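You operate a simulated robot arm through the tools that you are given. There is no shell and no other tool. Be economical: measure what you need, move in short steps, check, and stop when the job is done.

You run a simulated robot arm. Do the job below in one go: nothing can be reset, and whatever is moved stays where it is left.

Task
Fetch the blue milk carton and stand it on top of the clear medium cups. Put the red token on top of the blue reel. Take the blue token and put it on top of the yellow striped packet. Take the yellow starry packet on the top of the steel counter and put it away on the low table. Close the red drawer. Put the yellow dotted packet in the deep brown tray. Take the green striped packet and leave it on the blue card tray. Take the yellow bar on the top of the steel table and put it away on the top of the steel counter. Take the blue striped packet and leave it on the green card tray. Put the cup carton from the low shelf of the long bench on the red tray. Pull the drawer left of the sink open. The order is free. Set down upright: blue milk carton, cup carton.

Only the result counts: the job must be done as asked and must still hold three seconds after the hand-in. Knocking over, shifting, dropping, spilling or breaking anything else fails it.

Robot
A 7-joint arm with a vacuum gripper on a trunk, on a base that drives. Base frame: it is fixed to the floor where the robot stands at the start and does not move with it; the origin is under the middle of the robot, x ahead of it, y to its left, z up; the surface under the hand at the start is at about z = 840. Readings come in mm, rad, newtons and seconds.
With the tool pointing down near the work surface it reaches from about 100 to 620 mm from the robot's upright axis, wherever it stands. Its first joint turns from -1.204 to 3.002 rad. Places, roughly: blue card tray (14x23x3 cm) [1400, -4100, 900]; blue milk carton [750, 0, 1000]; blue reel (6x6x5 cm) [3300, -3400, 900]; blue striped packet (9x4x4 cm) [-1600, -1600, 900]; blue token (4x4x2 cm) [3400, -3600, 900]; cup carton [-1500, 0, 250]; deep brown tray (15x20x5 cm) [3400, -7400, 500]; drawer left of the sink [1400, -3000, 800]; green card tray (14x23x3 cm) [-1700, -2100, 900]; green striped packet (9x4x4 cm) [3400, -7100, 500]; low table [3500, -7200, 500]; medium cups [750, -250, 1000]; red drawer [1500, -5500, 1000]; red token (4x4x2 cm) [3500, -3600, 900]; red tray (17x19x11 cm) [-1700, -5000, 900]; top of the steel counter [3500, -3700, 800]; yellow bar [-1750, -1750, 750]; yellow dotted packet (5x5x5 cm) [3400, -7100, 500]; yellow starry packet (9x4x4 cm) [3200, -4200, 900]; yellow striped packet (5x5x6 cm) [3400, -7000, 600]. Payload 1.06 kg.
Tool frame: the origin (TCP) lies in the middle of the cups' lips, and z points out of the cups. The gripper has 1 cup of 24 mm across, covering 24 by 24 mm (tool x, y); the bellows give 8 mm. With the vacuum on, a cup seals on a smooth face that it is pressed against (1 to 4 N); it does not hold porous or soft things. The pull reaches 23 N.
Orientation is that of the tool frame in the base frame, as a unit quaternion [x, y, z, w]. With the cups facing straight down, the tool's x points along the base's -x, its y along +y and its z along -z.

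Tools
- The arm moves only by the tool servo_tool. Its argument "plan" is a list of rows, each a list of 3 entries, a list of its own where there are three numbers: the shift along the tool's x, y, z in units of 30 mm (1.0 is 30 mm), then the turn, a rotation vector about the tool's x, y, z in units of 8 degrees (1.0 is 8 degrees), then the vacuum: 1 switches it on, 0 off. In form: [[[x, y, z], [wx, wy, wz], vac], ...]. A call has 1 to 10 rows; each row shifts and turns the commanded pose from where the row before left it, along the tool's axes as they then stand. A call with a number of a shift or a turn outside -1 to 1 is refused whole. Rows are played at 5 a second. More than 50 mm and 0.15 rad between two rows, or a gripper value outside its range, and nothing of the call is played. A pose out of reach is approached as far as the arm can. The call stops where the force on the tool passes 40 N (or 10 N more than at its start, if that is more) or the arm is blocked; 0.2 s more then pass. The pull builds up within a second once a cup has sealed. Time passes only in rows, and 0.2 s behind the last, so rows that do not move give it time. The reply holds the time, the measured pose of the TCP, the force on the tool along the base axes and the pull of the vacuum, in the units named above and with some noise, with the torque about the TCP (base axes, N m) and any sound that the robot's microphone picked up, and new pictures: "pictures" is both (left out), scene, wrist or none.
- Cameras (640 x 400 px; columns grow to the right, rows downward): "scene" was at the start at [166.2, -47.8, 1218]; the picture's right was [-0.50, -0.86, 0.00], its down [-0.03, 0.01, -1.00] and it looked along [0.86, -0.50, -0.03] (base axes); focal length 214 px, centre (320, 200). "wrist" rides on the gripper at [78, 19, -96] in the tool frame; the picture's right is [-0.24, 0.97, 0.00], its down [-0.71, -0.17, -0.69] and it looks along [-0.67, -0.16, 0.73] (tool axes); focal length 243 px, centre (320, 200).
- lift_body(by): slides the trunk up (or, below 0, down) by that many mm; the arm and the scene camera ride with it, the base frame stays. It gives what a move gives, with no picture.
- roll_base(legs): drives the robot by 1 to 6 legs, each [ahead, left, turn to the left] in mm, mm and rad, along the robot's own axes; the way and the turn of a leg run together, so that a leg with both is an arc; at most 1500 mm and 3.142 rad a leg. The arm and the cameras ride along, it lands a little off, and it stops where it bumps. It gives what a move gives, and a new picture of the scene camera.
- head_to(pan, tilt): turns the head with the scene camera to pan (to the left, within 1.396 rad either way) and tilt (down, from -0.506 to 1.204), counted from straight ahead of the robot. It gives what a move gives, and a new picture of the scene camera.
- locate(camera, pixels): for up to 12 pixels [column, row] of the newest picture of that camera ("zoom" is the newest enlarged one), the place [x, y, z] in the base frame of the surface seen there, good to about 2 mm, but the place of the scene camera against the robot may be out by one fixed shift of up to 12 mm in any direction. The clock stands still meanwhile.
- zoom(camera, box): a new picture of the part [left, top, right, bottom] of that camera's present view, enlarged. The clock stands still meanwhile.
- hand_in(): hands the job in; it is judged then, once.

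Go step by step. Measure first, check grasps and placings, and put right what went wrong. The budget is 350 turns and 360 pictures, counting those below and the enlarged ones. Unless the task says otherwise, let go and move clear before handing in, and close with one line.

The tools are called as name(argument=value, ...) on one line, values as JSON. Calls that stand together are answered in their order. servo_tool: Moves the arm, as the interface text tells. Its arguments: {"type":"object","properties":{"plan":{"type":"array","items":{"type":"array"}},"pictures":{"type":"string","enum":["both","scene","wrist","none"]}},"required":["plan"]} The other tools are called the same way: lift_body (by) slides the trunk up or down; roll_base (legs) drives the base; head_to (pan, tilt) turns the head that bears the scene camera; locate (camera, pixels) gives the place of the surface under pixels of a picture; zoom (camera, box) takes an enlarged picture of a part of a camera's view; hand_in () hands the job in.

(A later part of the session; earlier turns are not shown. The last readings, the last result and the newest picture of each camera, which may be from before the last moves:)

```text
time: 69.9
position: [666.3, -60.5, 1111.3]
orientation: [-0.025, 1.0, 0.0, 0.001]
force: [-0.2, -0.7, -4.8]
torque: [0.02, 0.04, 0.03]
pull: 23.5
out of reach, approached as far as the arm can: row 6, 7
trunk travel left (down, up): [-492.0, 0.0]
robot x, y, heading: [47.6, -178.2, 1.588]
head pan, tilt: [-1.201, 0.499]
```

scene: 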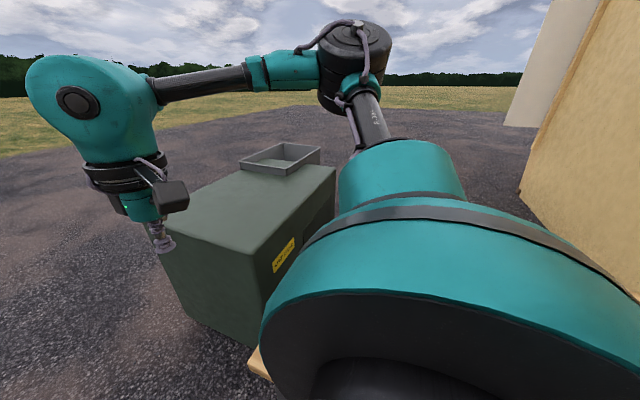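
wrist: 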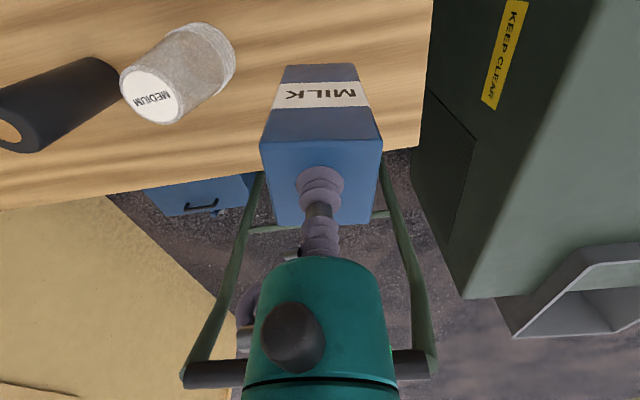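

zoom(camera="wrist", box=[100, 20, 260, 120])

servo_tool(plan=[[[0.7, 0, -0.3], [0, 0, 0], 1], [[0.5, 0, -0.7], [0, 0, 0], 1], [[0.2, 0, -0.8], [0, 0, 0], 1]], pictures="none")

```text
4.00 times, centred on (180, 70) of wrist
```

zoom: 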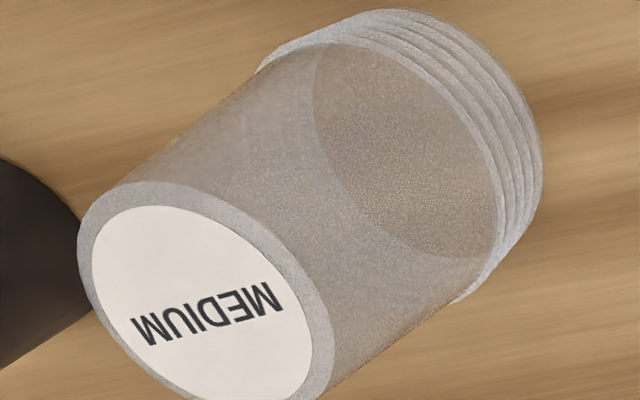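

```text
time: 70.7
position: [631.8, -51.1, 1110.6]
orientation: [-0.024, 1.0, 0.002, 0.0]
force: [-0.6, 0.8, -4.6]
torque: [-0.01, -0.03, -0.02]
pull: 22.9
out of reach, approached as far as the arm can: row 1, 2, 3
trunk travel left (down, up): [-492.0, 0.0]
robot x, y, heading: [45.3, -182.5, 1.586]
head pan, tilt: [-1.201, 0.499]
```

locate(camera="zoom", pixels=[[203, 305], [95, 270], [312, 330], [140, 210], [260, 398], [200, 215]])

servo_tool(plan=[[[0, 0, 0], [0, 0, -1], 1], [[0, 0, 0], [0, 0, -1], 1], [[0, 0, 0], [0, 0, -1], 1], [[0, 0, -0.5], [0, 0, 0], 1], [[0, 0, -0.5], [0, 0, 0], 1]], pictures="none")

```text
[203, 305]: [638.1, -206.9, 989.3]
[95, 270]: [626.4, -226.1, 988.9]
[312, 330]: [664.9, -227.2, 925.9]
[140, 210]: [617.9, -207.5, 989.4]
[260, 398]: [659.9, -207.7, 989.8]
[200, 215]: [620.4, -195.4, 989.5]
```

```text
time: 71.9
position: [632.5, -44.7, 1111.1]
orientation: [-0.234, 0.972, 0.0, 0.001]
force: [0.1, 0.1, -4.1]
torque: [-0.03, 0.05, 0.04]
pull: 23.3
out of reach, approached as far as the arm can: row 4, 5
trunk travel left (down, up): [-492.0, 0.0]
robot x, y, heading: [48.9, -180.4, 1.593]
head pan, tilt: [-1.201, 0.499]
```

servo_tool(plan=[[[1, 0, 0], [0, 0, 0], 1], [[1, 0, 0], [0, 0, 0], 1], [[1, 0, -0.5], [0, 0, 0], 1], [[0, 0, -0.7], [0, 0, 0], 1]], pictures="none")

head_to(pan=-1.0, tilt=0.2)

```text
time: 72.9
position: [553.4, -71.6, 1102.1]
orientation: [-0.233, 0.972, 0.0, 0.001]
force: [-1.1, -0.1, -4.5]
torque: [-0.02, 0.02, 0.05]
pull: 23.2
out of reach, approached as far as the arm can: row 1, 2, 3, 4
trunk travel left (down, up): [-492.0, 0.0]
robot x, y, heading: [42.8, -180.7, 1.585]
head pan, tilt: [-1.201, 0.499]
```

```text
time: 73.7
position: [553.6, -72.5, 1102.0]
orientation: [-0.232, 0.973, 0.001, 0.001]
force: [-0.2, -0.1, -3.9]
torque: [-0.01, -0.01, 0.04]
pull: 22.8
trunk travel left (down, up): [-492.0, 0.0]
robot x, y, heading: [43.6, -181.5, 1.588]
head pan, tilt: [-1.0, 0.201]
```

scene: 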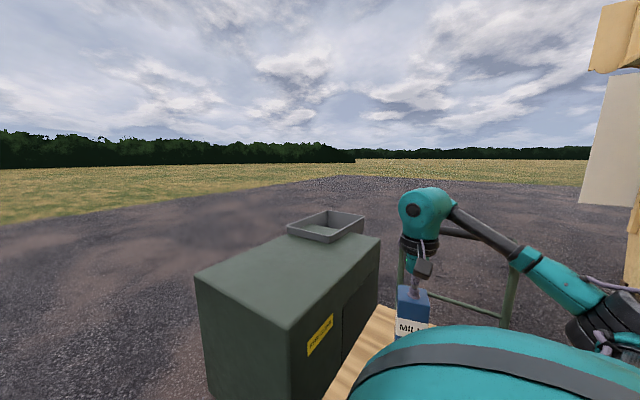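

servo_tool(plan=[[[0.92, -0.49, 0], [0, 0, 0], 1], [[0.92, -0.49, 0], [0, 0, 0], 1], [[0.92, -0.49, 0], [0, 0, 0], 1], [[0.92, -0.49, 0], [0, 0, 0], 1], [[0.92, -0.49, 0], [0, 0, 0], 1], [[0.92, -0.49, 0], [0, 0, 0], 1], [[0.92, -0.49, 0], [0, 0, 0], 1]], pictures="none")

servo_tool(plan=[[[0, 0, 0], [0, 0, 1], 1], [[0, 0, 0], [0, 0, 1], 1], [[0, 0, 0], [0, 0, 1], 1], [[0, 0, 0], [0, 0, 1], 1], [[0, 0, -0.7], [0, 0, 1], 1], [[0, 0, -0.7], [0, 0, 1], 1], [[0, 0, -0.7], [0, 0, 0], 1]], pictures="scene")

```text
time: 75.3
position: [426.3, -246.9, 1068.3]
orientation: [-0.234, 0.972, 0.0, 0.002]
force: [0.3, 0.2, -3.3]
torque: [0.01, -0.01, 0.0]
pull: 22.9
out of reach, approached as far as the arm can: row 1, 2, 3, 4, 5, 7
trunk travel left (down, up): [-492.0, 0.0]
robot x, y, heading: [45.2, -181.7, 1.589]
head pan, tilt: [-1.0, 0.201]
```

```text
time: 76.9
position: [426.5, -240.0, 1068.6]
orientation: [0.184, 0.983, 0.001, 0.001]
force: [0.0, 0.2, -3.8]
torque: [0.01, 0.01, 0.03]
pull: 23.0
out of reach, approached as far as the arm can: row 5, 6, 7
trunk travel left (down, up): [-492.0, 0.0]
robot x, y, heading: [45.1, -180.7, 1.586]
head pan, tilt: [-1.0, 0.201]
```

scene: 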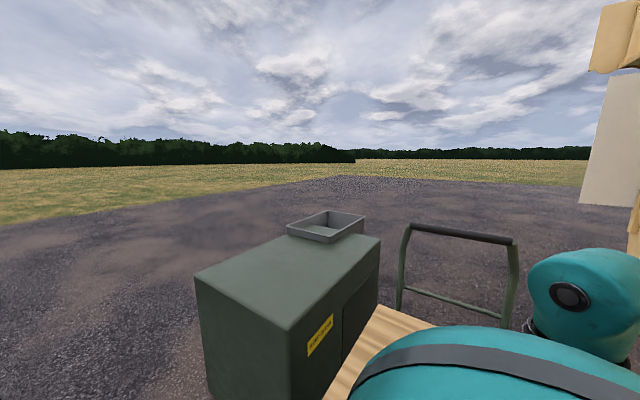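

The elbow has dropped low, limiting height. Backing the base off will put the cups near full extension where the elbow straightens; roll left 110 mm (away from table).

roll_base(legs=[[0, 110, 0]])

servo_tool(plan=[[[-0.7, 0.7, 0], [0, 0, 0], 1], [[-0.7, 0.7, 0], [0, 0, 0], 1], [[-0.7, 0.7, 0], [0, 0, 0], 1], [[-0.7, 0.7, -0.2], [0, 0, -0.5], 1], [[-0.7, 0.7, -0.2], [0, 0, -0.5], 1], [[-0.9, 0.5, -0.2], [0, 0, -0.5], 1], [[-0.9, 0.5, -0.2], [0, 0, -0.5], 1], [[-1, 0.0, -0.2], [0, 0, -0.5], 1], [[-1, 0, -0.2], [0, 0, 0], 1]], pictures="none")

```text
time: 78.5
position: [317.6, -243.0, 1068.1]
orientation: [0.181, 0.983, 0.0, 0.001]
force: [-0.8, 0.0, -4.0]
torque: [0.0, 0.02, 0.03]
pull: 23.0
trunk travel left (down, up): [-492.0, 0.0]
robot x, y, heading: [-66.2, -184.7, 1.591]
head pan, tilt: [-1.0, 0.201]
```

scene: 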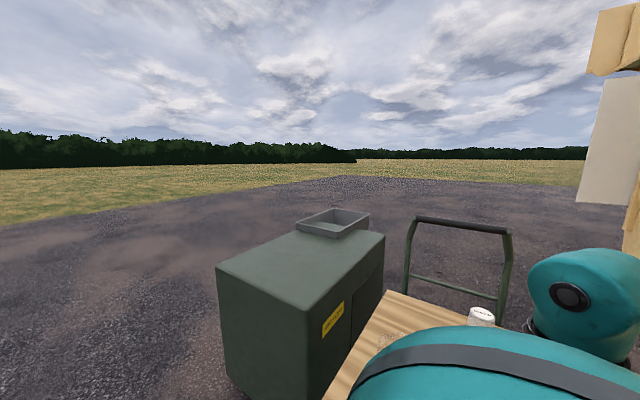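

```text
time: 80.5
position: [574.4, -161.6, 1094.9]
orientation: [0.007, 1.0, 0.0, 0.001]
force: [0.8, 1.0, -4.4]
torque: [-0.06, 0.02, 0.01]
pull: 22.6
out of reach, approached as far as the arm can: row 6, 8
trunk travel left (down, up): [-492.0, 0.0]
robot x, y, heading: [-61.0, -179.5, 1.593]
head pan, tilt: [-1.0, 0.201]
```

servo_tool(plan=[[[0, 1, -0.3], [0, 0, 0], 1], [[0, 1, -0.6], [0, 0, 0], 1], [[-0.5, 0.6, -0.6], [0, 0, 0], 1], [[-0.5, 0, -0.6], [0, 0, 0], 1], [[-0.3, 0, -0.6], [0, 0, 0], 1]], pictures="none")

```text
time: 81.8
position: [624.6, -70.6, 1121.1]
orientation: [0.008, 1.0, 0.001, 0.002]
force: [0.5, -0.2, -4.0]
torque: [0.0, 0.01, 0.02]
pull: 23.2
out of reach, approached as far as the arm can: row 1, 2, 3, 4, 5
trunk travel left (down, up): [-492.0, 0.0]
robot x, y, heading: [-62.3, -184.4, 1.594]
head pan, tilt: [-1.0, 0.201]
```

servo_tool(plan=[[[-0.8, 0, -0.5], [0, 0, 0], 1], [[-0.5, 0, -0.5], [0, 0, 0], 1], [[0, 0, -0.5], [0, 0, 0], 1]], pictures="scene")

```text
time: 82.5
position: [666.7, -69.9, 1135.9]
orientation: [0.008, 1.0, 0.001, 0.002]
force: [0.0, -0.6, -3.6]
torque: [0.0, -0.01, -0.04]
pull: 22.7
out of reach, approached as far as the arm can: row 1, 2, 3
trunk travel left (down, up): [-492.0, 0.0]
robot x, y, heading: [-62.9, -183.9, 1.596]
head pan, tilt: [-1.0, 0.201]
```

scene: 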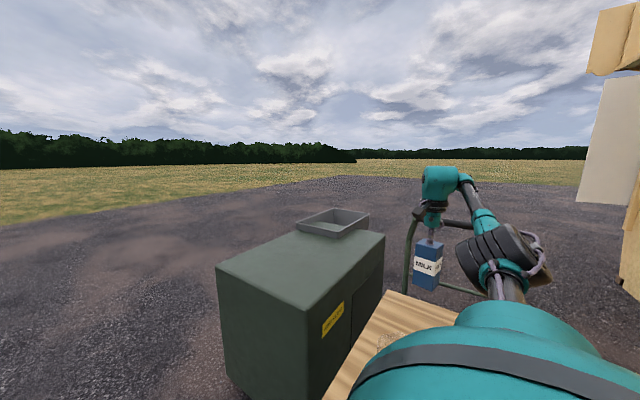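

roll_base(legs=[[0, 45, 0]])

servo_tool(plan=[[[-0.7, 0, -0.4], [0, 0, 0], 1], [[-0.5, 0, -0.4], [0, 0, 0], 1], [[-0.3, 0, -0.4], [0, 0, 0], 1]], pictures="wrist")

```text
time: 83.6
position: [622.2, -71.5, 1135.0]
orientation: [0.009, 1.0, 0.001, 0.002]
force: [-0.1, -0.3, -4.9]
torque: [0.03, 0.06, 0.0]
pull: 23.1
trunk travel left (down, up): [-492.0, 0.0]
robot x, y, heading: [-105.5, -184.0, 1.595]
head pan, tilt: [-1.0, 0.201]
```

scene: 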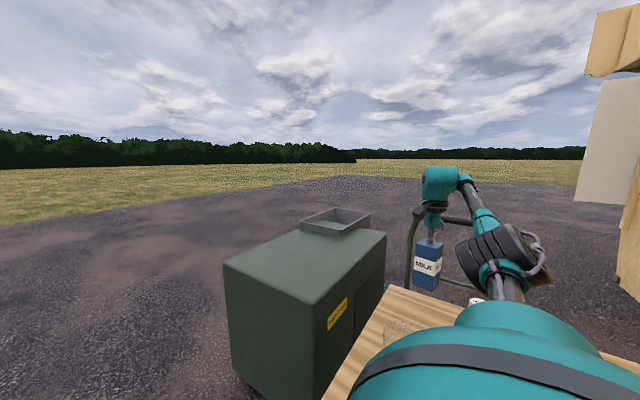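

```text
time: 84.4
position: [641.7, -79.3, 1145.1]
orientation: [0.008, 1.0, 0.0, 0.002]
force: [0.0, 0.6, -4.3]
torque: [0.04, 0.03, -0.07]
pull: 22.6
out of reach, approached as far as the arm can: row 2, 3
trunk travel left (down, up): [-492.0, 0.0]
robot x, y, heading: [-104.0, -183.9, 1.591]
head pan, tilt: [-1.0, 0.201]
```

wrist: 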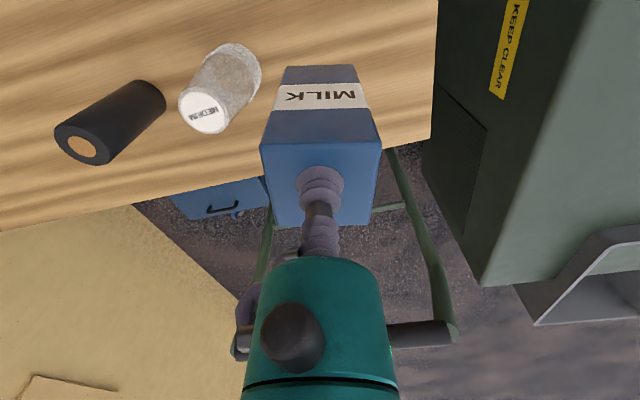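

servo_tool(plan=[[[0, -0.9, 0], [0, 0, 0], 1], [[0, -0.9, 0], [0, 0, 0], 1]], pictures="none")

```text
time: 85.0
position: [644.1, -130.0, 1135.6]
orientation: [0.009, 1.0, 0.002, 0.003]
force: [0.4, -0.9, -3.9]
torque: [-0.02, 0.02, -0.02]
pull: 23.1
out of reach, approached as far as the arm can: row 1, 2
trunk travel left (down, up): [-492.0, 0.0]
robot x, y, heading: [-100.8, -186.3, 1.593]
head pan, tilt: [-1.0, 0.201]
```

servo_tool(plan=[[[0, 0, -0.3], [0, 0, 0.7], 1], [[0.1, 0, -0.3], [0, 0, 0.7], 1]], pictures="none")

```text
time: 85.6
position: [648.7, -123.1, 1137.3]
orientation: [0.106, 0.994, 0.0, 0.002]
force: [0.2, 0.2, -3.7]
torque: [0.02, 0.0, -0.02]
pull: 22.2
out of reach, approached as far as the arm can: row 1, 2
trunk travel left (down, up): [-492.0, 0.0]
robot x, y, heading: [-106.8, -183.2, 1.595]
head pan, tilt: [-1.0, 0.201]
```

Use the base to carry the carton over the cups: back 84 mm, left 12 mm, keeping arm height.

roll_base(legs=[[-30, 6, 0]])

servo_tool(plan=[[[0, 0, 0], [0, 0, 0], 1]], pictures="wrist")

```text
time: 86.5
position: [643.5, -155.4, 1136.2]
orientation: [0.107, 0.994, 0.001, 0.003]
force: [-0.1, -0.6, -3.8]
torque: [-0.01, 0.04, -0.03]
pull: 23.1
trunk travel left (down, up): [-492.0, 0.0]
robot x, y, heading: [-110.5, -208.8, 1.587]
head pan, tilt: [-1.0, 0.201]
```

scene: 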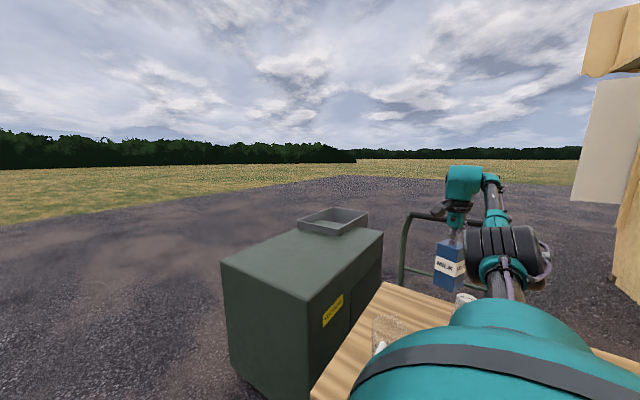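

```text
time: 86.9
position: [643.0, -154.1, 1137.5]
orientation: [0.106, 0.994, 0.001, 0.003]
force: [0.5, -0.3, -4.5]
torque: [0.04, 0.05, 0.0]
pull: 22.9
trunk travel left (down, up): [-492.0, 0.0]
robot x, y, heading: [-110.8, -212.8, 1.591]
head pan, tilt: [-1.0, 0.201]
```

wrist: 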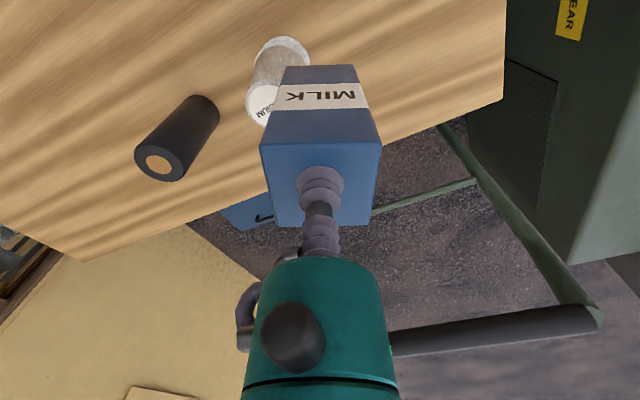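

locate(camera="wrist", pixels=[[320, 68], [290, 70], [353, 68], [262, 145], [380, 143], [320, 145], [262, 105]])

roll_base(legs=[[-53, 3, 0]])

servo_tool(plan=[[[0, 0, 0], [0, 0, 0], 1]], pictures="wrist")

```text
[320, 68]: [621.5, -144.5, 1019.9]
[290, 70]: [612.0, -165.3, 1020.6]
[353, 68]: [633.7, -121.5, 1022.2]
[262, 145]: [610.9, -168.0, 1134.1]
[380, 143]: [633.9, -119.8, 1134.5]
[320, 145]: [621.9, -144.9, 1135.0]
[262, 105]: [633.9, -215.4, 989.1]
```

```text
time: 87.8
position: [640.7, -206.2, 1137.6]
orientation: [0.106, 0.994, 0.001, 0.002]
force: [0.1, -0.9, -4.3]
torque: [0.02, 0.01, -0.01]
pull: 22.8
trunk travel left (down, up): [-492.0, 0.0]
robot x, y, heading: [-114.5, -266.7, 1.592]
head pan, tilt: [-1.0, 0.201]
```

scene: 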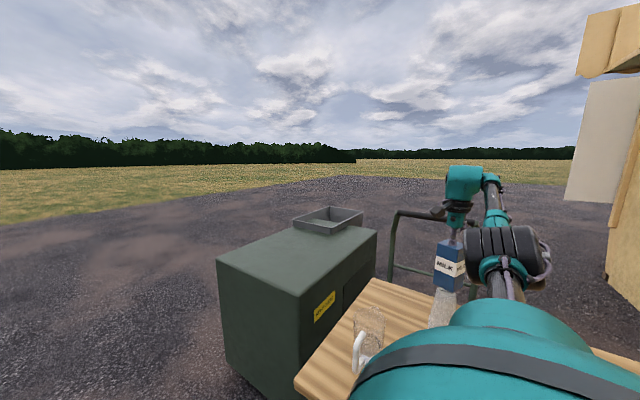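

```text
time: 88.2
position: [641.2, -204.6, 1136.9]
orientation: [0.106, 0.994, 0.001, 0.003]
force: [-0.2, -0.3, -5.4]
torque: [-0.01, 0.03, 0.0]
pull: 22.7
trunk travel left (down, up): [-492.0, 0.0]
robot x, y, heading: [-114.9, -260.7, 1.587]
head pan, tilt: [-1.0, 0.201]
```

wrist: 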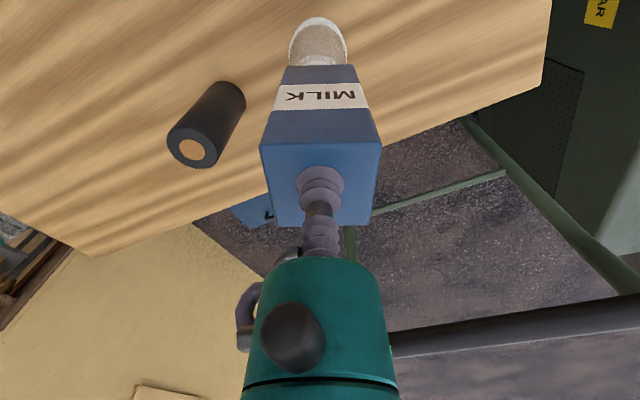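

servo_tool(plan=[[[0.1, -0.06, 0.2], [0, 0, 0], 1], [[0, 0, 0.15], [0, 0, 0], 1], [[0, 0, 0.1], [0, 0, 0], 1], [[0, 0, 0], [0, 0, 0], 1]], pictures="none")

```text
time: 89.2
position: [639.7, -206.6, 1122.3]
orientation: [0.107, 0.994, 0.001, 0.002]
force: [-0.5, 0.2, -4.7]
torque: [0.03, 0.01, 0.0]
pull: 22.2
trunk travel left (down, up): [-492.0, 0.0]
robot x, y, heading: [-113.4, -263.9, 1.59]
head pan, tilt: [-1.0, 0.201]
```

servo_tool(plan=[[[0, 0, 0.1], [0, 0, 0], 1], [[0, 0, 0], [0, 0, 0], 1]], pictures="none")

```text
time: 89.8
position: [638.9, -206.9, 1120.1]
orientation: [0.107, 0.994, 0.001, 0.002]
force: [0.1, 0.2, -3.7]
torque: [0.04, 0.0, 0.03]
pull: 23.2
trunk travel left (down, up): [-492.0, 0.0]
robot x, y, heading: [-111.7, -263.9, 1.589]
head pan, tilt: [-1.0, 0.201]
```

servo_tool(plan=[[[0, 0, 0.1], [0, 0, 0], 1], [[0, 0, 0], [0, 0, 0], 1]], pictures="none")

```text
time: 90.4
position: [637.2, -206.0, 1118.7]
orientation: [0.105, 0.994, 0.002, 0.004]
force: [0.3, -0.3, 12.2]
torque: [0.0, 0.02, 0.06]
pull: 23.0
trunk travel left (down, up): [-492.0, 0.0]
robot x, y, heading: [-115.3, -263.5, 1.593]
head pan, tilt: [-1.0, 0.201]
```

servo_tool(plan=[[[0, 0, -0.05], [0, 0, 0], 1], [[0, 0, 0], [0, 0, 0], 0], [[0, 0, 0], [0, 0, 0], 0], [[0, 0, 0], [0, 0, 0], 0]], pictures="none")

```text
time: 91.4
position: [637.9, -208.2, 1120.1]
orientation: [0.107, 0.994, 0.001, 0.003]
force: [0.5, -0.5, 0.1]
torque: [-0.01, 0.01, 0.0]
pull: 0.0
trunk travel left (down, up): [-492.0, 0.0]
robot x, y, heading: [-112.9, -266.0, 1.589]
head pan, tilt: [-1.0, 0.201]
```

servo_tool(plan=[[[0, 0, -0.2], [0, 0, 0], 0], [[0, 0, -0.3], [0, 0, 0], 0], [[0, 0, -0.1], [0, 0, 0], 0]], pictures="wrist")

```text
time: 92.2
position: [639.2, -207.6, 1136.6]
orientation: [0.106, 0.994, 0.002, 0.003]
force: [0.5, -0.6, -0.6]
torque: [0.05, -0.01, -0.03]
pull: 0.0
trunk travel left (down, up): [-492.0, 0.0]
robot x, y, heading: [-110.0, -263.2, 1.592]
head pan, tilt: [-1.0, 0.201]
```

wrist: 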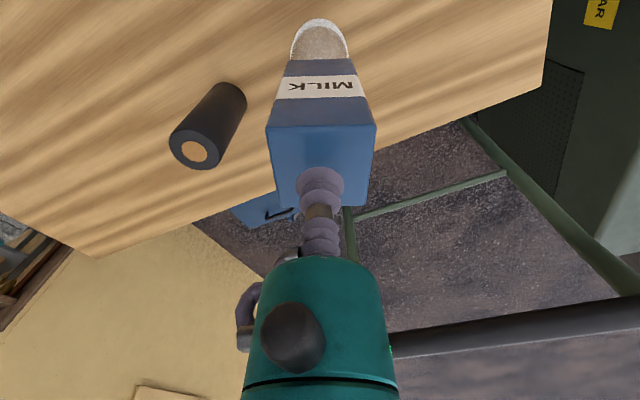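

Milk carton stands on the cups. Back the base away from the table.

roll_base(legs=[[0, 300, 0]])

head_to(pan=-0.8, tilt=0.2)

```text
time: 95.5
position: [331.5, -210.5, 1137.1]
orientation: [0.101, 0.995, 0.001, 0.004]
force: [0.6, 0.4, 0.8]
torque: [0.04, -0.01, -0.01]
pull: 0.1
trunk travel left (down, up): [-492.0, 0.0]
robot x, y, heading: [-419.4, -272.7, 1.599]
head pan, tilt: [-1.0, 0.201]
```

scene: 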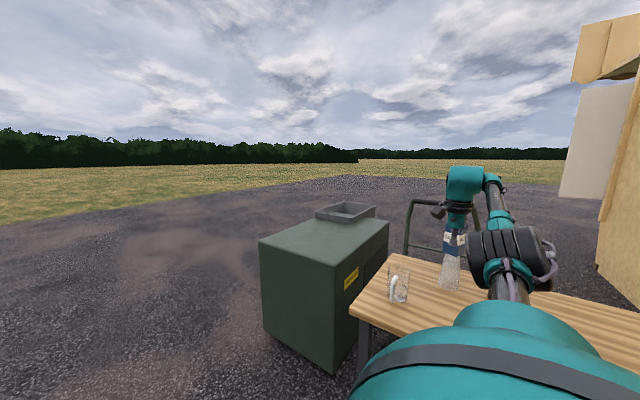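

```text
time: 96.2
position: [331.1, -208.7, 1136.9]
orientation: [0.102, 0.995, 0.001, 0.004]
force: [0.3, 0.1, 0.7]
torque: [0.02, 0.04, 0.0]
pull: 0.0
trunk travel left (down, up): [-492.0, 0.0]
robot x, y, heading: [-419.7, -270.3, 1.595]
head pan, tilt: [-0.799, 0.201]
```

scene: 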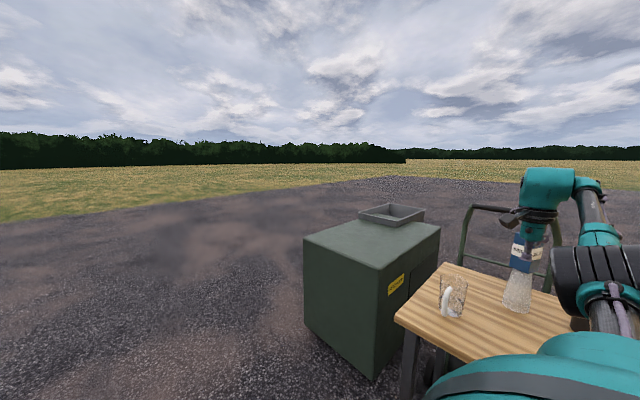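

servo_tool(plan=[[[1, 0, 0], [0, 0, 0], 0], [[1, 0, 0], [0, 0, 0], 0], [[1, 0, 0], [0, 0, 0], 0], [[1, 0, 0], [0, 0, 0], 0], [[1, 0, 0], [0, 0, 0], 0], [[1, 0, 0], [0, 0, 0], 0], [[1, 0, 0], [0, 0, 0], 0], [[1, 0, 0], [0, 0, 0], 0], [[1, 0, 0], [0, 0, 0], 0], [[1, 0, 0], [0, 0, 0], 0]], pictures="none")

head_to(pan=1.3, tilt=0.25)

```text
time: 98.4
position: [46.2, -139.1, 1103.4]
orientation: [0.103, 0.995, 0.001, 0.004]
force: [0.3, 0.5, 0.5]
torque: [-0.03, 0.0, -0.02]
pull: 0.0
out of reach, approached as far as the arm can: row 1, 2, 3, 4, 6
trunk travel left (down, up): [-492.0, 0.0]
robot x, y, heading: [-418.3, -271.0, 1.6]
head pan, tilt: [-0.799, 0.201]
```

```text
time: 100.4
position: [46.2, -139.9, 1104.1]
orientation: [0.102, 0.995, 0.001, 0.004]
force: [0.1, 0.1, 0.6]
torque: [0.02, 0.0, -0.01]
pull: 0.0
trunk travel left (down, up): [-492.0, 0.0]
robot x, y, heading: [-413.0, -269.1, 1.598]
head pan, tilt: [1.3, 0.25]
```

scene: 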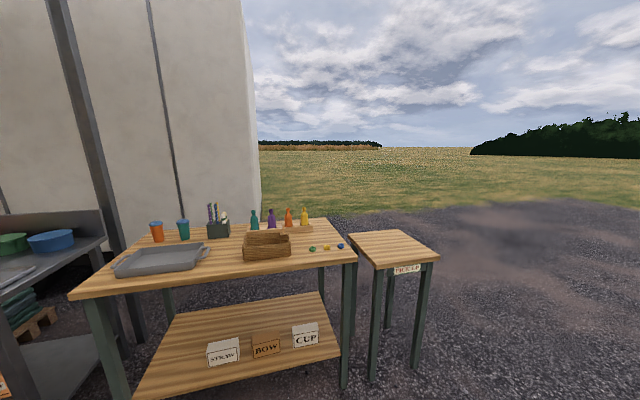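

zoom(camera="scene", box=[120, 240, 360, 390])

locate(camera="scene", pixels=[[305, 325], [305, 337], [305, 345], [294, 330], [316, 328], [340, 340], [140, 395], [355, 262], [72, 295], [330, 225], [265, 345], [223, 350]])

```text
2.67 times, centred on (240, 315) of scene
```

zoom: 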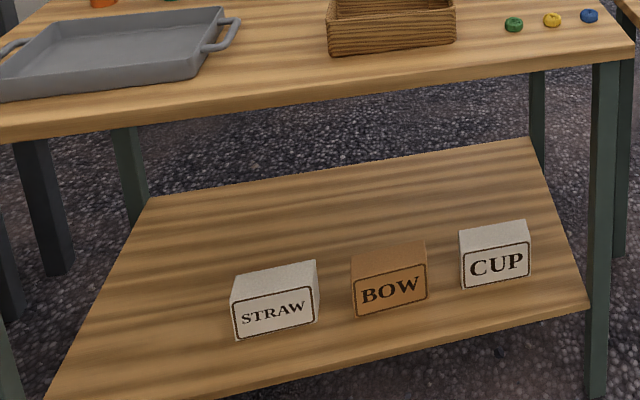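

```text
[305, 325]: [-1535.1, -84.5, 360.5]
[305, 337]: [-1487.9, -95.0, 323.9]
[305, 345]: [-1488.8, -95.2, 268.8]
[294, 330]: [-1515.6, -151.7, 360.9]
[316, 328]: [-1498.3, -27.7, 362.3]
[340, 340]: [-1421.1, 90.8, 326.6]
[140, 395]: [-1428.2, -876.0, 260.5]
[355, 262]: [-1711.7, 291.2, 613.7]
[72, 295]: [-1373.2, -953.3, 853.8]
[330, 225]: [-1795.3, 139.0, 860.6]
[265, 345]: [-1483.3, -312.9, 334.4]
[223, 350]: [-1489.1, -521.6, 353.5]
```

locate(camera="scene", pixels=[[348, 330], [348, 370], [372, 330], [354, 262], [280, 330], [310, 320], [245, 225], [360, 240], [437, 255], [420, 330]])

roll_base(legs=[[0, 190, 0], [0, 0, -1.6], [0, 0, -1.57]])

```text
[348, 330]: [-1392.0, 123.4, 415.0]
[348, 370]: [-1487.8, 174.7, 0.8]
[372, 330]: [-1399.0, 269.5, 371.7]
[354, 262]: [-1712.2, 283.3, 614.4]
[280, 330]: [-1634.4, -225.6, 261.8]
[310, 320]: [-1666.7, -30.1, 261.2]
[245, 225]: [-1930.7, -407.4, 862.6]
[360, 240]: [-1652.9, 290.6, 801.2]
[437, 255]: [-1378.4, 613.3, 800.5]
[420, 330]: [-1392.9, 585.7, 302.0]
```

```text
time: 110.4
position: [-1080.0, -396.0, 1103.3]
orientation: [0.993, -0.115, -0.003, 0.001]
force: [0.3, -0.2, 0.9]
torque: [0.0, 0.0, -0.01]
pull: 0.0
trunk travel left (down, up): [-492.0, 0.0]
robot x, y, heading: [-615.7, -278.6, -1.569]
head pan, tilt: [1.3, 0.25]
```

scene: 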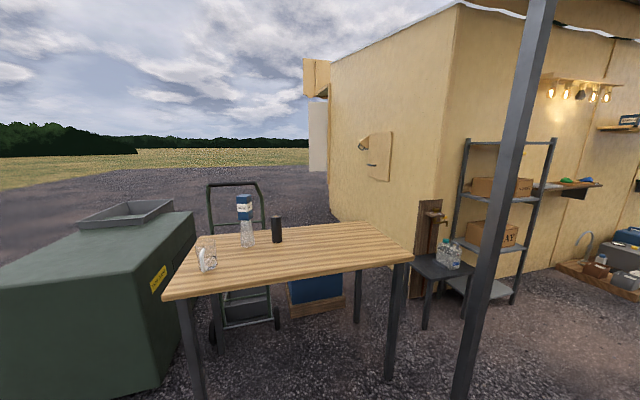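

lift_body(by=-492)

servo_tool(plan=[[[0.97, -0.23, 0.5], [0, 0, 0], 0], [[0.97, -0.23, 0.5], [0, 0, 0], 0], [[0.97, -0.23, 0.5], [0, 0, 0], 0]], pictures="none")

roll_base(legs=[[-166, 0, 0], [0, -230, 0]])

```text
refused: -492 is not a number from -400 to 400
```

```text
time: 111.2
position: [-991.1, -393.7, 1057.5]
orientation: [0.993, -0.115, -0.004, 0.001]
force: [-0.1, -0.3, -0.2]
torque: [0.0, -0.01, 0.0]
pull: 0.1
trunk travel left (down, up): [-492.0, 0.0]
robot x, y, heading: [-610.6, -276.7, -1.57]
head pan, tilt: [1.3, 0.25]
```

```text
time: 114.9
position: [-1219.2, -224.5, 1055.8]
orientation: [0.993, -0.117, -0.003, 0.001]
force: [-0.8, -0.6, -0.1]
torque: [-0.04, 0.01, 0.0]
pull: 0.1
trunk travel left (down, up): [-492.0, 0.0]
robot x, y, heading: [-837.6, -111.7, -1.567]
head pan, tilt: [1.3, 0.25]
```

scene: 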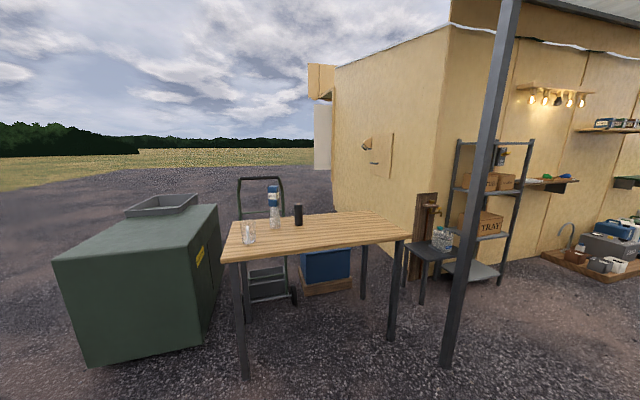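

lift_body(by=-400)

servo_tool(plan=[[[0, 0, 0.5], [0, 0, 0], 0]], pictures="wrist")

```text
time: 118.7
position: [-1219.2, -226.2, 656.4]
orientation: [0.993, -0.117, -0.003, 0.001]
force: [0.7, -0.2, -0.5]
torque: [0.03, 0.02, 0.03]
pull: 0.0
trunk travel left (down, up): [-92.0, 400.0]
robot x, y, heading: [-839.2, -107.3, -1.569]
head pan, tilt: [1.3, 0.25]
```

```text
time: 119.1
position: [-1219.6, -225.8, 642.1]
orientation: [0.993, -0.116, -0.004, 0.001]
force: [-0.5, -0.4, 0.2]
torque: [-0.01, 0.01, 0.01]
pull: 0.1
trunk travel left (down, up): [-92.0, 400.0]
robot x, y, heading: [-834.7, -107.5, -1.567]
head pan, tilt: [1.3, 0.25]
```

wrist: 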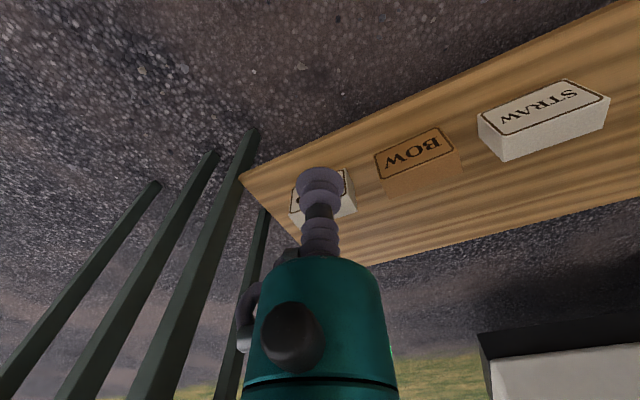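

locate(camera="wrist", pixels=[[352, 190], [297, 185], [345, 212], [355, 210], [300, 222], [292, 210], [345, 172], [294, 200], [418, 180], [540, 140]])

zoom(camera="wrist", box=[270, 150, 380, 230])

```text
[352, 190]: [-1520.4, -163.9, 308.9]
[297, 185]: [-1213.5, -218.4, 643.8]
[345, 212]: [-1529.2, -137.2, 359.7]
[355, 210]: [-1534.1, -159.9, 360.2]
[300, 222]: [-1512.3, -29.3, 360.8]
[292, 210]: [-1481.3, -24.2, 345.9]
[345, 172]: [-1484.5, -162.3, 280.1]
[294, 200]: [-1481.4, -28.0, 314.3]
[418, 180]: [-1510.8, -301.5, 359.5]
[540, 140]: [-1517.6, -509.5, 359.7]
```

```text
5.00 times, centred on (325, 190) of wrist
```

zoom: 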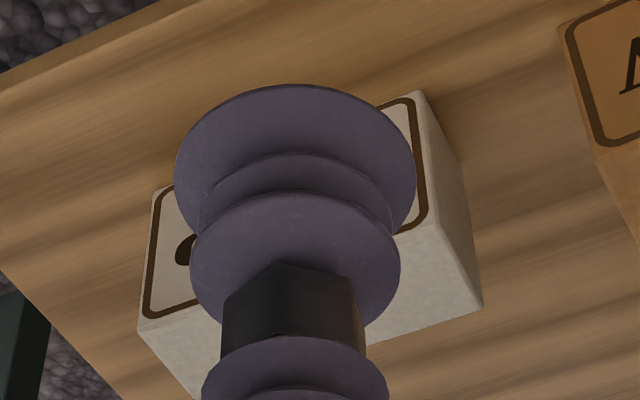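

locate(camera="zoom", pixels=[[143, 332], [195, 390], [478, 303], [440, 228], [400, 300], [160, 345]])

```text
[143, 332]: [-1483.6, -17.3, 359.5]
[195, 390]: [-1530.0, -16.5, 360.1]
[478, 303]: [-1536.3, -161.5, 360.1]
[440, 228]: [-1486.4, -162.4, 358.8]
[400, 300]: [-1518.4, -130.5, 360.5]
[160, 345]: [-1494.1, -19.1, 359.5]
```

lift_body(by=-92)

servo_tool(plan=[[[0, 0, 1], [0, 0, 0], 0], [[0, 0, 1], [0, 0, 0], 0], [[0, 0, 1], [0, 0, 0], 0], [[-0.5, -0.2, 0.5], [0, 0, 0], 0], [[-0.9, -0.2, 0], [0, 0, 0], 0], [[-0.9, -0.2, 0], [0, 0, 0], 0]], pictures="wrist")

```text
time: 120.4
position: [-1221.1, -225.5, 549.9]
orientation: [0.993, -0.117, -0.004, 0.001]
force: [0.1, -0.1, 0.7]
torque: [-0.05, -0.02, 0.02]
pull: 0.1
trunk travel left (down, up): [0.0, 492.0]
robot x, y, heading: [-839.1, -109.4, -1.568]
head pan, tilt: [1.3, 0.25]
```

```text
time: 121.8
position: [-1284.0, -190.0, 446.8]
orientation: [0.993, -0.116, -0.003, 0.001]
force: [-1.1, 0.2, 0.7]
torque: [-0.01, -0.03, -0.01]
pull: 0.1
trunk travel left (down, up): [0.0, 492.0]
robot x, y, heading: [-836.6, -108.5, -1.568]
head pan, tilt: [1.3, 0.25]
```

wrist: 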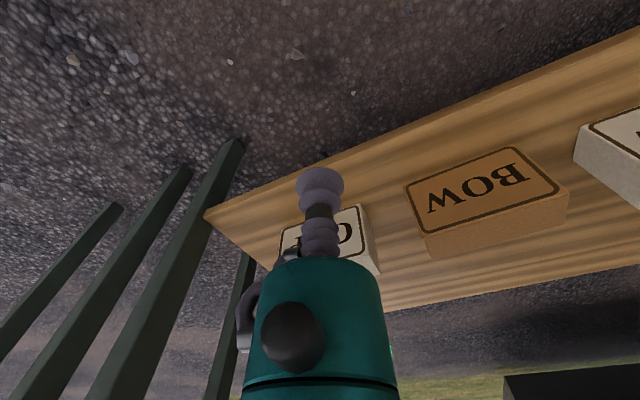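

servo_tool(plan=[[[-0.9, -0.17, 0], [0, 0, 0], 0], [[-0.9, -0.17, 0], [0, 0, 0], 0], [[-0.9, -0.17, 0], [0, 0, 0], 0], [[-0.9, -0.17, 0], [0, 0, 0], 0]], pictures="none")

head_to(pan=-1.2, tilt=0.4)

```text
time: 122.8
position: [-1383.1, -146.5, 447.2]
orientation: [0.993, -0.117, -0.003, 0.002]
force: [0.3, -0.5, -0.1]
torque: [-0.01, 0.0, 0.01]
pull: 0.0
trunk travel left (down, up): [0.0, 492.0]
robot x, y, heading: [-836.6, -110.5, -1.567]
head pan, tilt: [1.3, 0.25]
```

```text
time: 125.0
position: [-1382.6, -146.3, 446.2]
orientation: [0.993, -0.117, -0.004, 0.001]
force: [-0.3, 0.5, 0.2]
torque: [-0.02, 0.02, 0.01]
pull: 0.1
trunk travel left (down, up): [0.0, 492.0]
robot x, y, heading: [-837.1, -108.9, -1.571]
head pan, tilt: [-1.201, 0.4]
```

scene: 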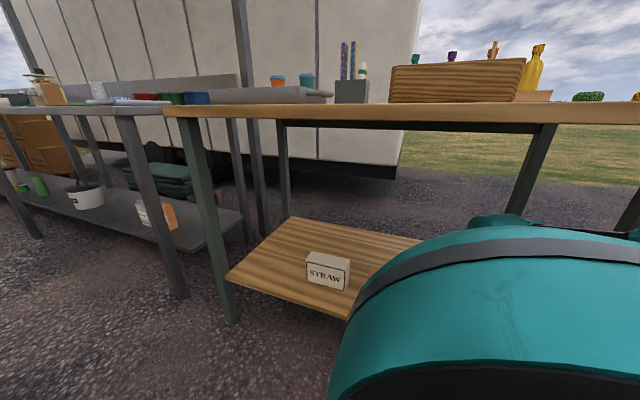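

servo_tool(plan=[[[-0.9, -0.17, 0], [0, 0, 0], 0], [[-0.9, -0.17, 0], [0, 0, 0], 0], [[-0.9, -0.17, 0], [0, 0, 0], 0], [[-0.9, -0.17, 0.3], [0, 0, 0], 0], [[-0.7, -0.3, 0.5], [0, 0, 0], 0]], pictures="wrist")

```text
time: 126.2
position: [-1502.3, -89.8, 421.6]
orientation: [0.993, -0.117, -0.004, 0.001]
force: [0.5, -0.2, -0.3]
torque: [-0.01, 0.01, 0.0]
pull: 0.0
trunk travel left (down, up): [0.0, 492.0]
robot x, y, heading: [-837.3, -107.7, -1.572]
head pan, tilt: [-1.201, 0.4]
```

wrist: 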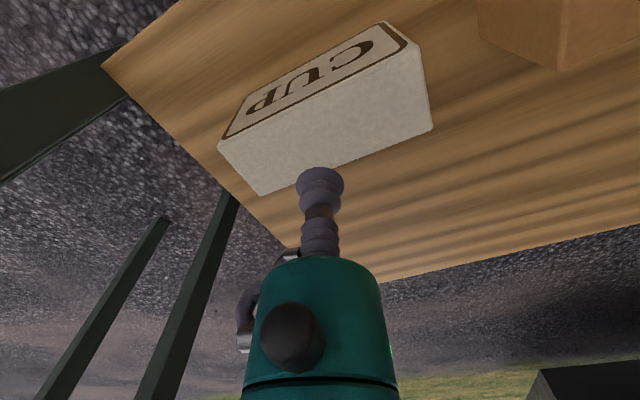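

locate(camera="wrist", pixels=[[221, 145], [260, 192], [430, 127], [408, 50], [325, 118], [340, 160]])

```text
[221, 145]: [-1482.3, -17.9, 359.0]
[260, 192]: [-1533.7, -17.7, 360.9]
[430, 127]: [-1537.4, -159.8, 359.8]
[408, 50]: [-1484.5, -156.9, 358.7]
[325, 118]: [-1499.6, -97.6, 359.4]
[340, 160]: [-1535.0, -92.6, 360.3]
```

servo_tool(plan=[[[-0.26, 0.06, 0.8], [0, 0, 0], 1], [[0, 0, 0.8], [0, 0, 0], 1], [[0, 0, 0.4], [0, 0, 0], 1], [[0, 0, 0.12], [0, 0, 0], 1], [[0, 0, 0], [0, 0, 0], 1]], pictures="none")

```text
time: 127.5
position: [-1512.6, -89.8, 358.3]
orientation: [0.993, -0.117, -0.004, 0.002]
force: [-5.3, 0.7, 13.6]
torque: [0.04, -0.01, -0.09]
pull: 22.3
trunk travel left (down, up): [0.0, 492.0]
robot x, y, heading: [-840.2, -108.8, -1.573]
head pan, tilt: [-1.201, 0.4]
```

Sealed. Lift about 55 mm and draw back out from under the bench.

servo_tool(plan=[[[0, 0, -0.5], [0, 0, 0], 1], [[0, 0, -0.8], [0, 0, 0], 1], [[0, 0, -0.6], [0, 0, 0], 1], [[0.9, 0.17, 0], [0, 0, 0], 1], [[0.9, 0.17, 0], [0, 0, 0], 1], [[0.9, 0.17, 0], [0, 0, 0], 1], [[0.9, 0.17, 0], [0, 0, 0], 1], [[0.9, 0.17, 0], [0, 0, 0], 1], [[0.9, 0.17, 0], [0, 0, 0], 1], [[0.9, 0.17, 0], [0, 0, 0], 1]], pictures="wrist")

```text
time: 129.7
position: [-1335.9, -167.8, 415.4]
orientation: [0.993, -0.117, -0.004, 0.002]
force: [-0.4, 0.7, -2.1]
torque: [0.0, 0.03, 0.01]
pull: 23.1
trunk travel left (down, up): [0.0, 492.0]
robot x, y, heading: [-837.7, -111.0, -1.574]
head pan, tilt: [-1.201, 0.4]
```

wrist: 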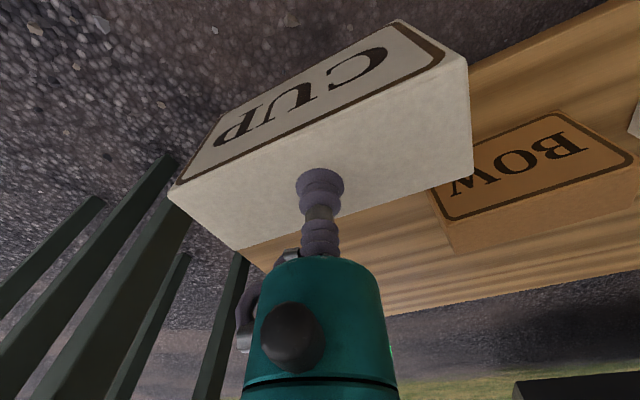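

servo_tool(plan=[[[0.9, 0.17, 0], [0, 0, 0], 1], [[0.9, 0.17, 0], [0, 0, 0], 1], [[0.9, 0.17, 0], [0, 0, 0], 1]], pictures="none")

roll_base(legs=[[0, 180, 0]])

lift_body(by=390)

head_to(pan=0, tilt=0.2)

```text
time: 130.4
position: [-1259.7, -200.6, 418.4]
orientation: [0.993, -0.116, -0.003, 0.001]
force: [0.4, -0.4, -1.7]
torque: [-0.02, -0.03, 0.02]
pull: 23.0
trunk travel left (down, up): [0.0, 492.0]
robot x, y, heading: [-836.4, -109.5, -1.575]
head pan, tilt: [-1.201, 0.4]
```

```text
time: 132.7
position: [-1080.0, -202.4, 417.4]
orientation: [0.993, -0.114, -0.003, 0.002]
force: [-0.2, 0.1, -2.8]
torque: [0.01, -0.02, -0.03]
pull: 23.0
trunk travel left (down, up): [0.0, 492.0]
robot x, y, heading: [-661.4, -108.1, -1.558]
head pan, tilt: [-1.201, 0.4]
```

scene: 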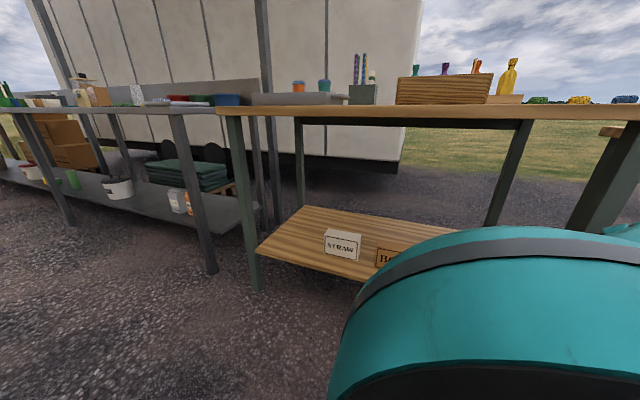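

```text
time: 136.4
position: [-1080.5, -201.7, 807.2]
orientation: [0.993, -0.114, -0.003, 0.001]
force: [0.1, 0.6, -2.4]
torque: [-0.01, -0.04, -0.02]
pull: 22.9
trunk travel left (down, up): [-390.0, 102.0]
robot x, y, heading: [-662.1, -108.7, -1.565]
head pan, tilt: [-1.201, 0.4]
```

```text
time: 137.8
position: [-1080.3, -202.3, 806.7]
orientation: [0.993, -0.114, -0.002, 0.001]
force: [-0.1, -0.1, -2.3]
torque: [-0.02, -0.01, 0.01]
pull: 23.0
trunk travel left (down, up): [-390.0, 102.0]
robot x, y, heading: [-659.9, -107.3, -1.563]
head pan, tilt: [0.0, 0.201]
```

scene: 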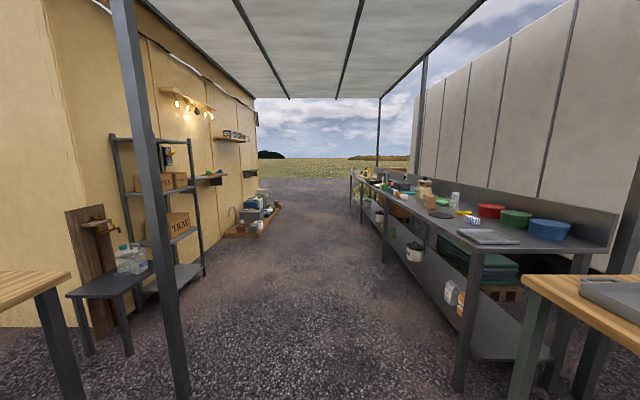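

locate(camera="scene", pixels=[[585, 255], [427, 216], [380, 187], [353, 172], [490, 237], [473, 221], [380, 180], [255, 215], [275, 205], [185, 395]])

zoom(camera="scene", box=[340, 150, 500, 250])

```text
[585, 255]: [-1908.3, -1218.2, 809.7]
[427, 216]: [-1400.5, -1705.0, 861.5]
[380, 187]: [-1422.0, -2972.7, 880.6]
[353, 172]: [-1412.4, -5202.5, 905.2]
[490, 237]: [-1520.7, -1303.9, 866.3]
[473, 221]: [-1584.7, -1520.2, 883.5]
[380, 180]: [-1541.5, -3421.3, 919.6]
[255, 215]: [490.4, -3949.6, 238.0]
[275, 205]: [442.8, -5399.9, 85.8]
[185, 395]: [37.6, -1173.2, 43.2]
```

```text
4.00 times, centred on (420, 200) of scene
```

zoom: 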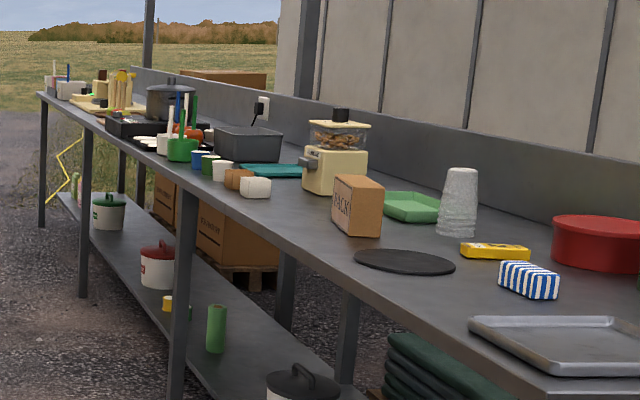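

roll_base(legs=[[1500, 0, 0], [1500, 0, 0], [1400, 0, 0]])

head_to(pan=-0.7, tilt=0.3)

```text
time: 158.8
position: [-1196.3, -4577.1, 807.8]
orientation: [0.991, -0.134, -0.003, 0.001]
force: [0.5, -0.9, -2.2]
torque: [-0.01, -0.02, -0.02]
pull: 22.6
trunk travel left (down, up): [-390.0, 102.0]
robot x, y, heading: [-768.1, -4496.5, -1.607]
head pan, tilt: [0.0, 0.201]
```

scene: 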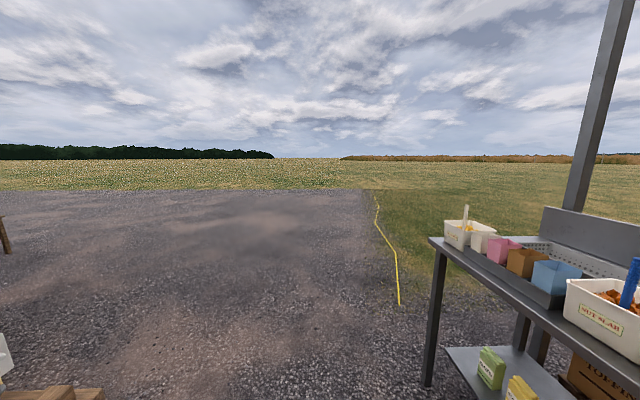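

```text
time: 159.9
position: [-1194.2, -4578.1, 807.4]
orientation: [0.991, -0.134, -0.003, 0.001]
force: [-0.1, 0.5, -2.1]
torque: [-0.01, 0.03, 0.01]
pull: 22.9
trunk travel left (down, up): [-390.0, 102.0]
robot x, y, heading: [-772.0, -4500.1, -1.603]
head pan, tilt: [-0.7, 0.3]
```

scene: 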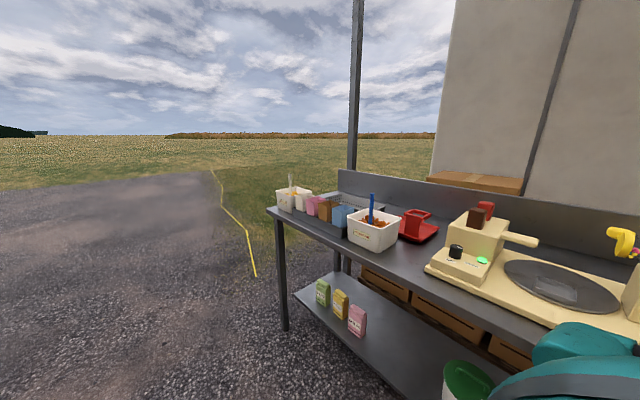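

zoom(camera="scene", box=[320, 180, 480, 280])

locate(camera="scene", pixels=[[400, 220], [412, 243], [438, 228], [418, 236], [425, 215], [410, 232], [375, 250], [430, 270]])

```text
4.00 times, centred on (400, 230) of scene
```

zoom: 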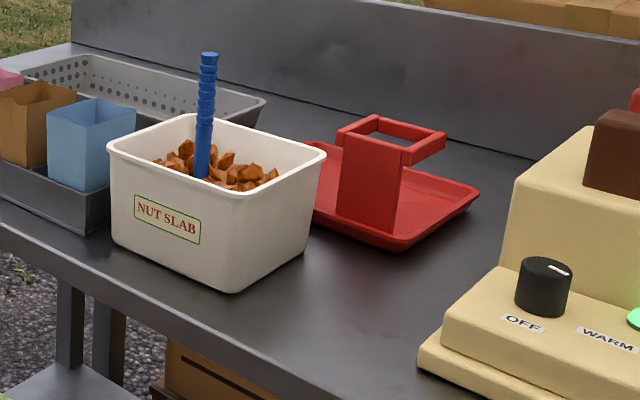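

```text
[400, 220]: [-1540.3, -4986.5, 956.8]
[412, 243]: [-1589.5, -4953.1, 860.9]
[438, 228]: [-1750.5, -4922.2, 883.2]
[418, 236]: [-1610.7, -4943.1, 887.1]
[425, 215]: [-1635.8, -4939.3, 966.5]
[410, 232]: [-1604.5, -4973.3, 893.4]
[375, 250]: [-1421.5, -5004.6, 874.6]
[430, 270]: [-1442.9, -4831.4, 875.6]
```

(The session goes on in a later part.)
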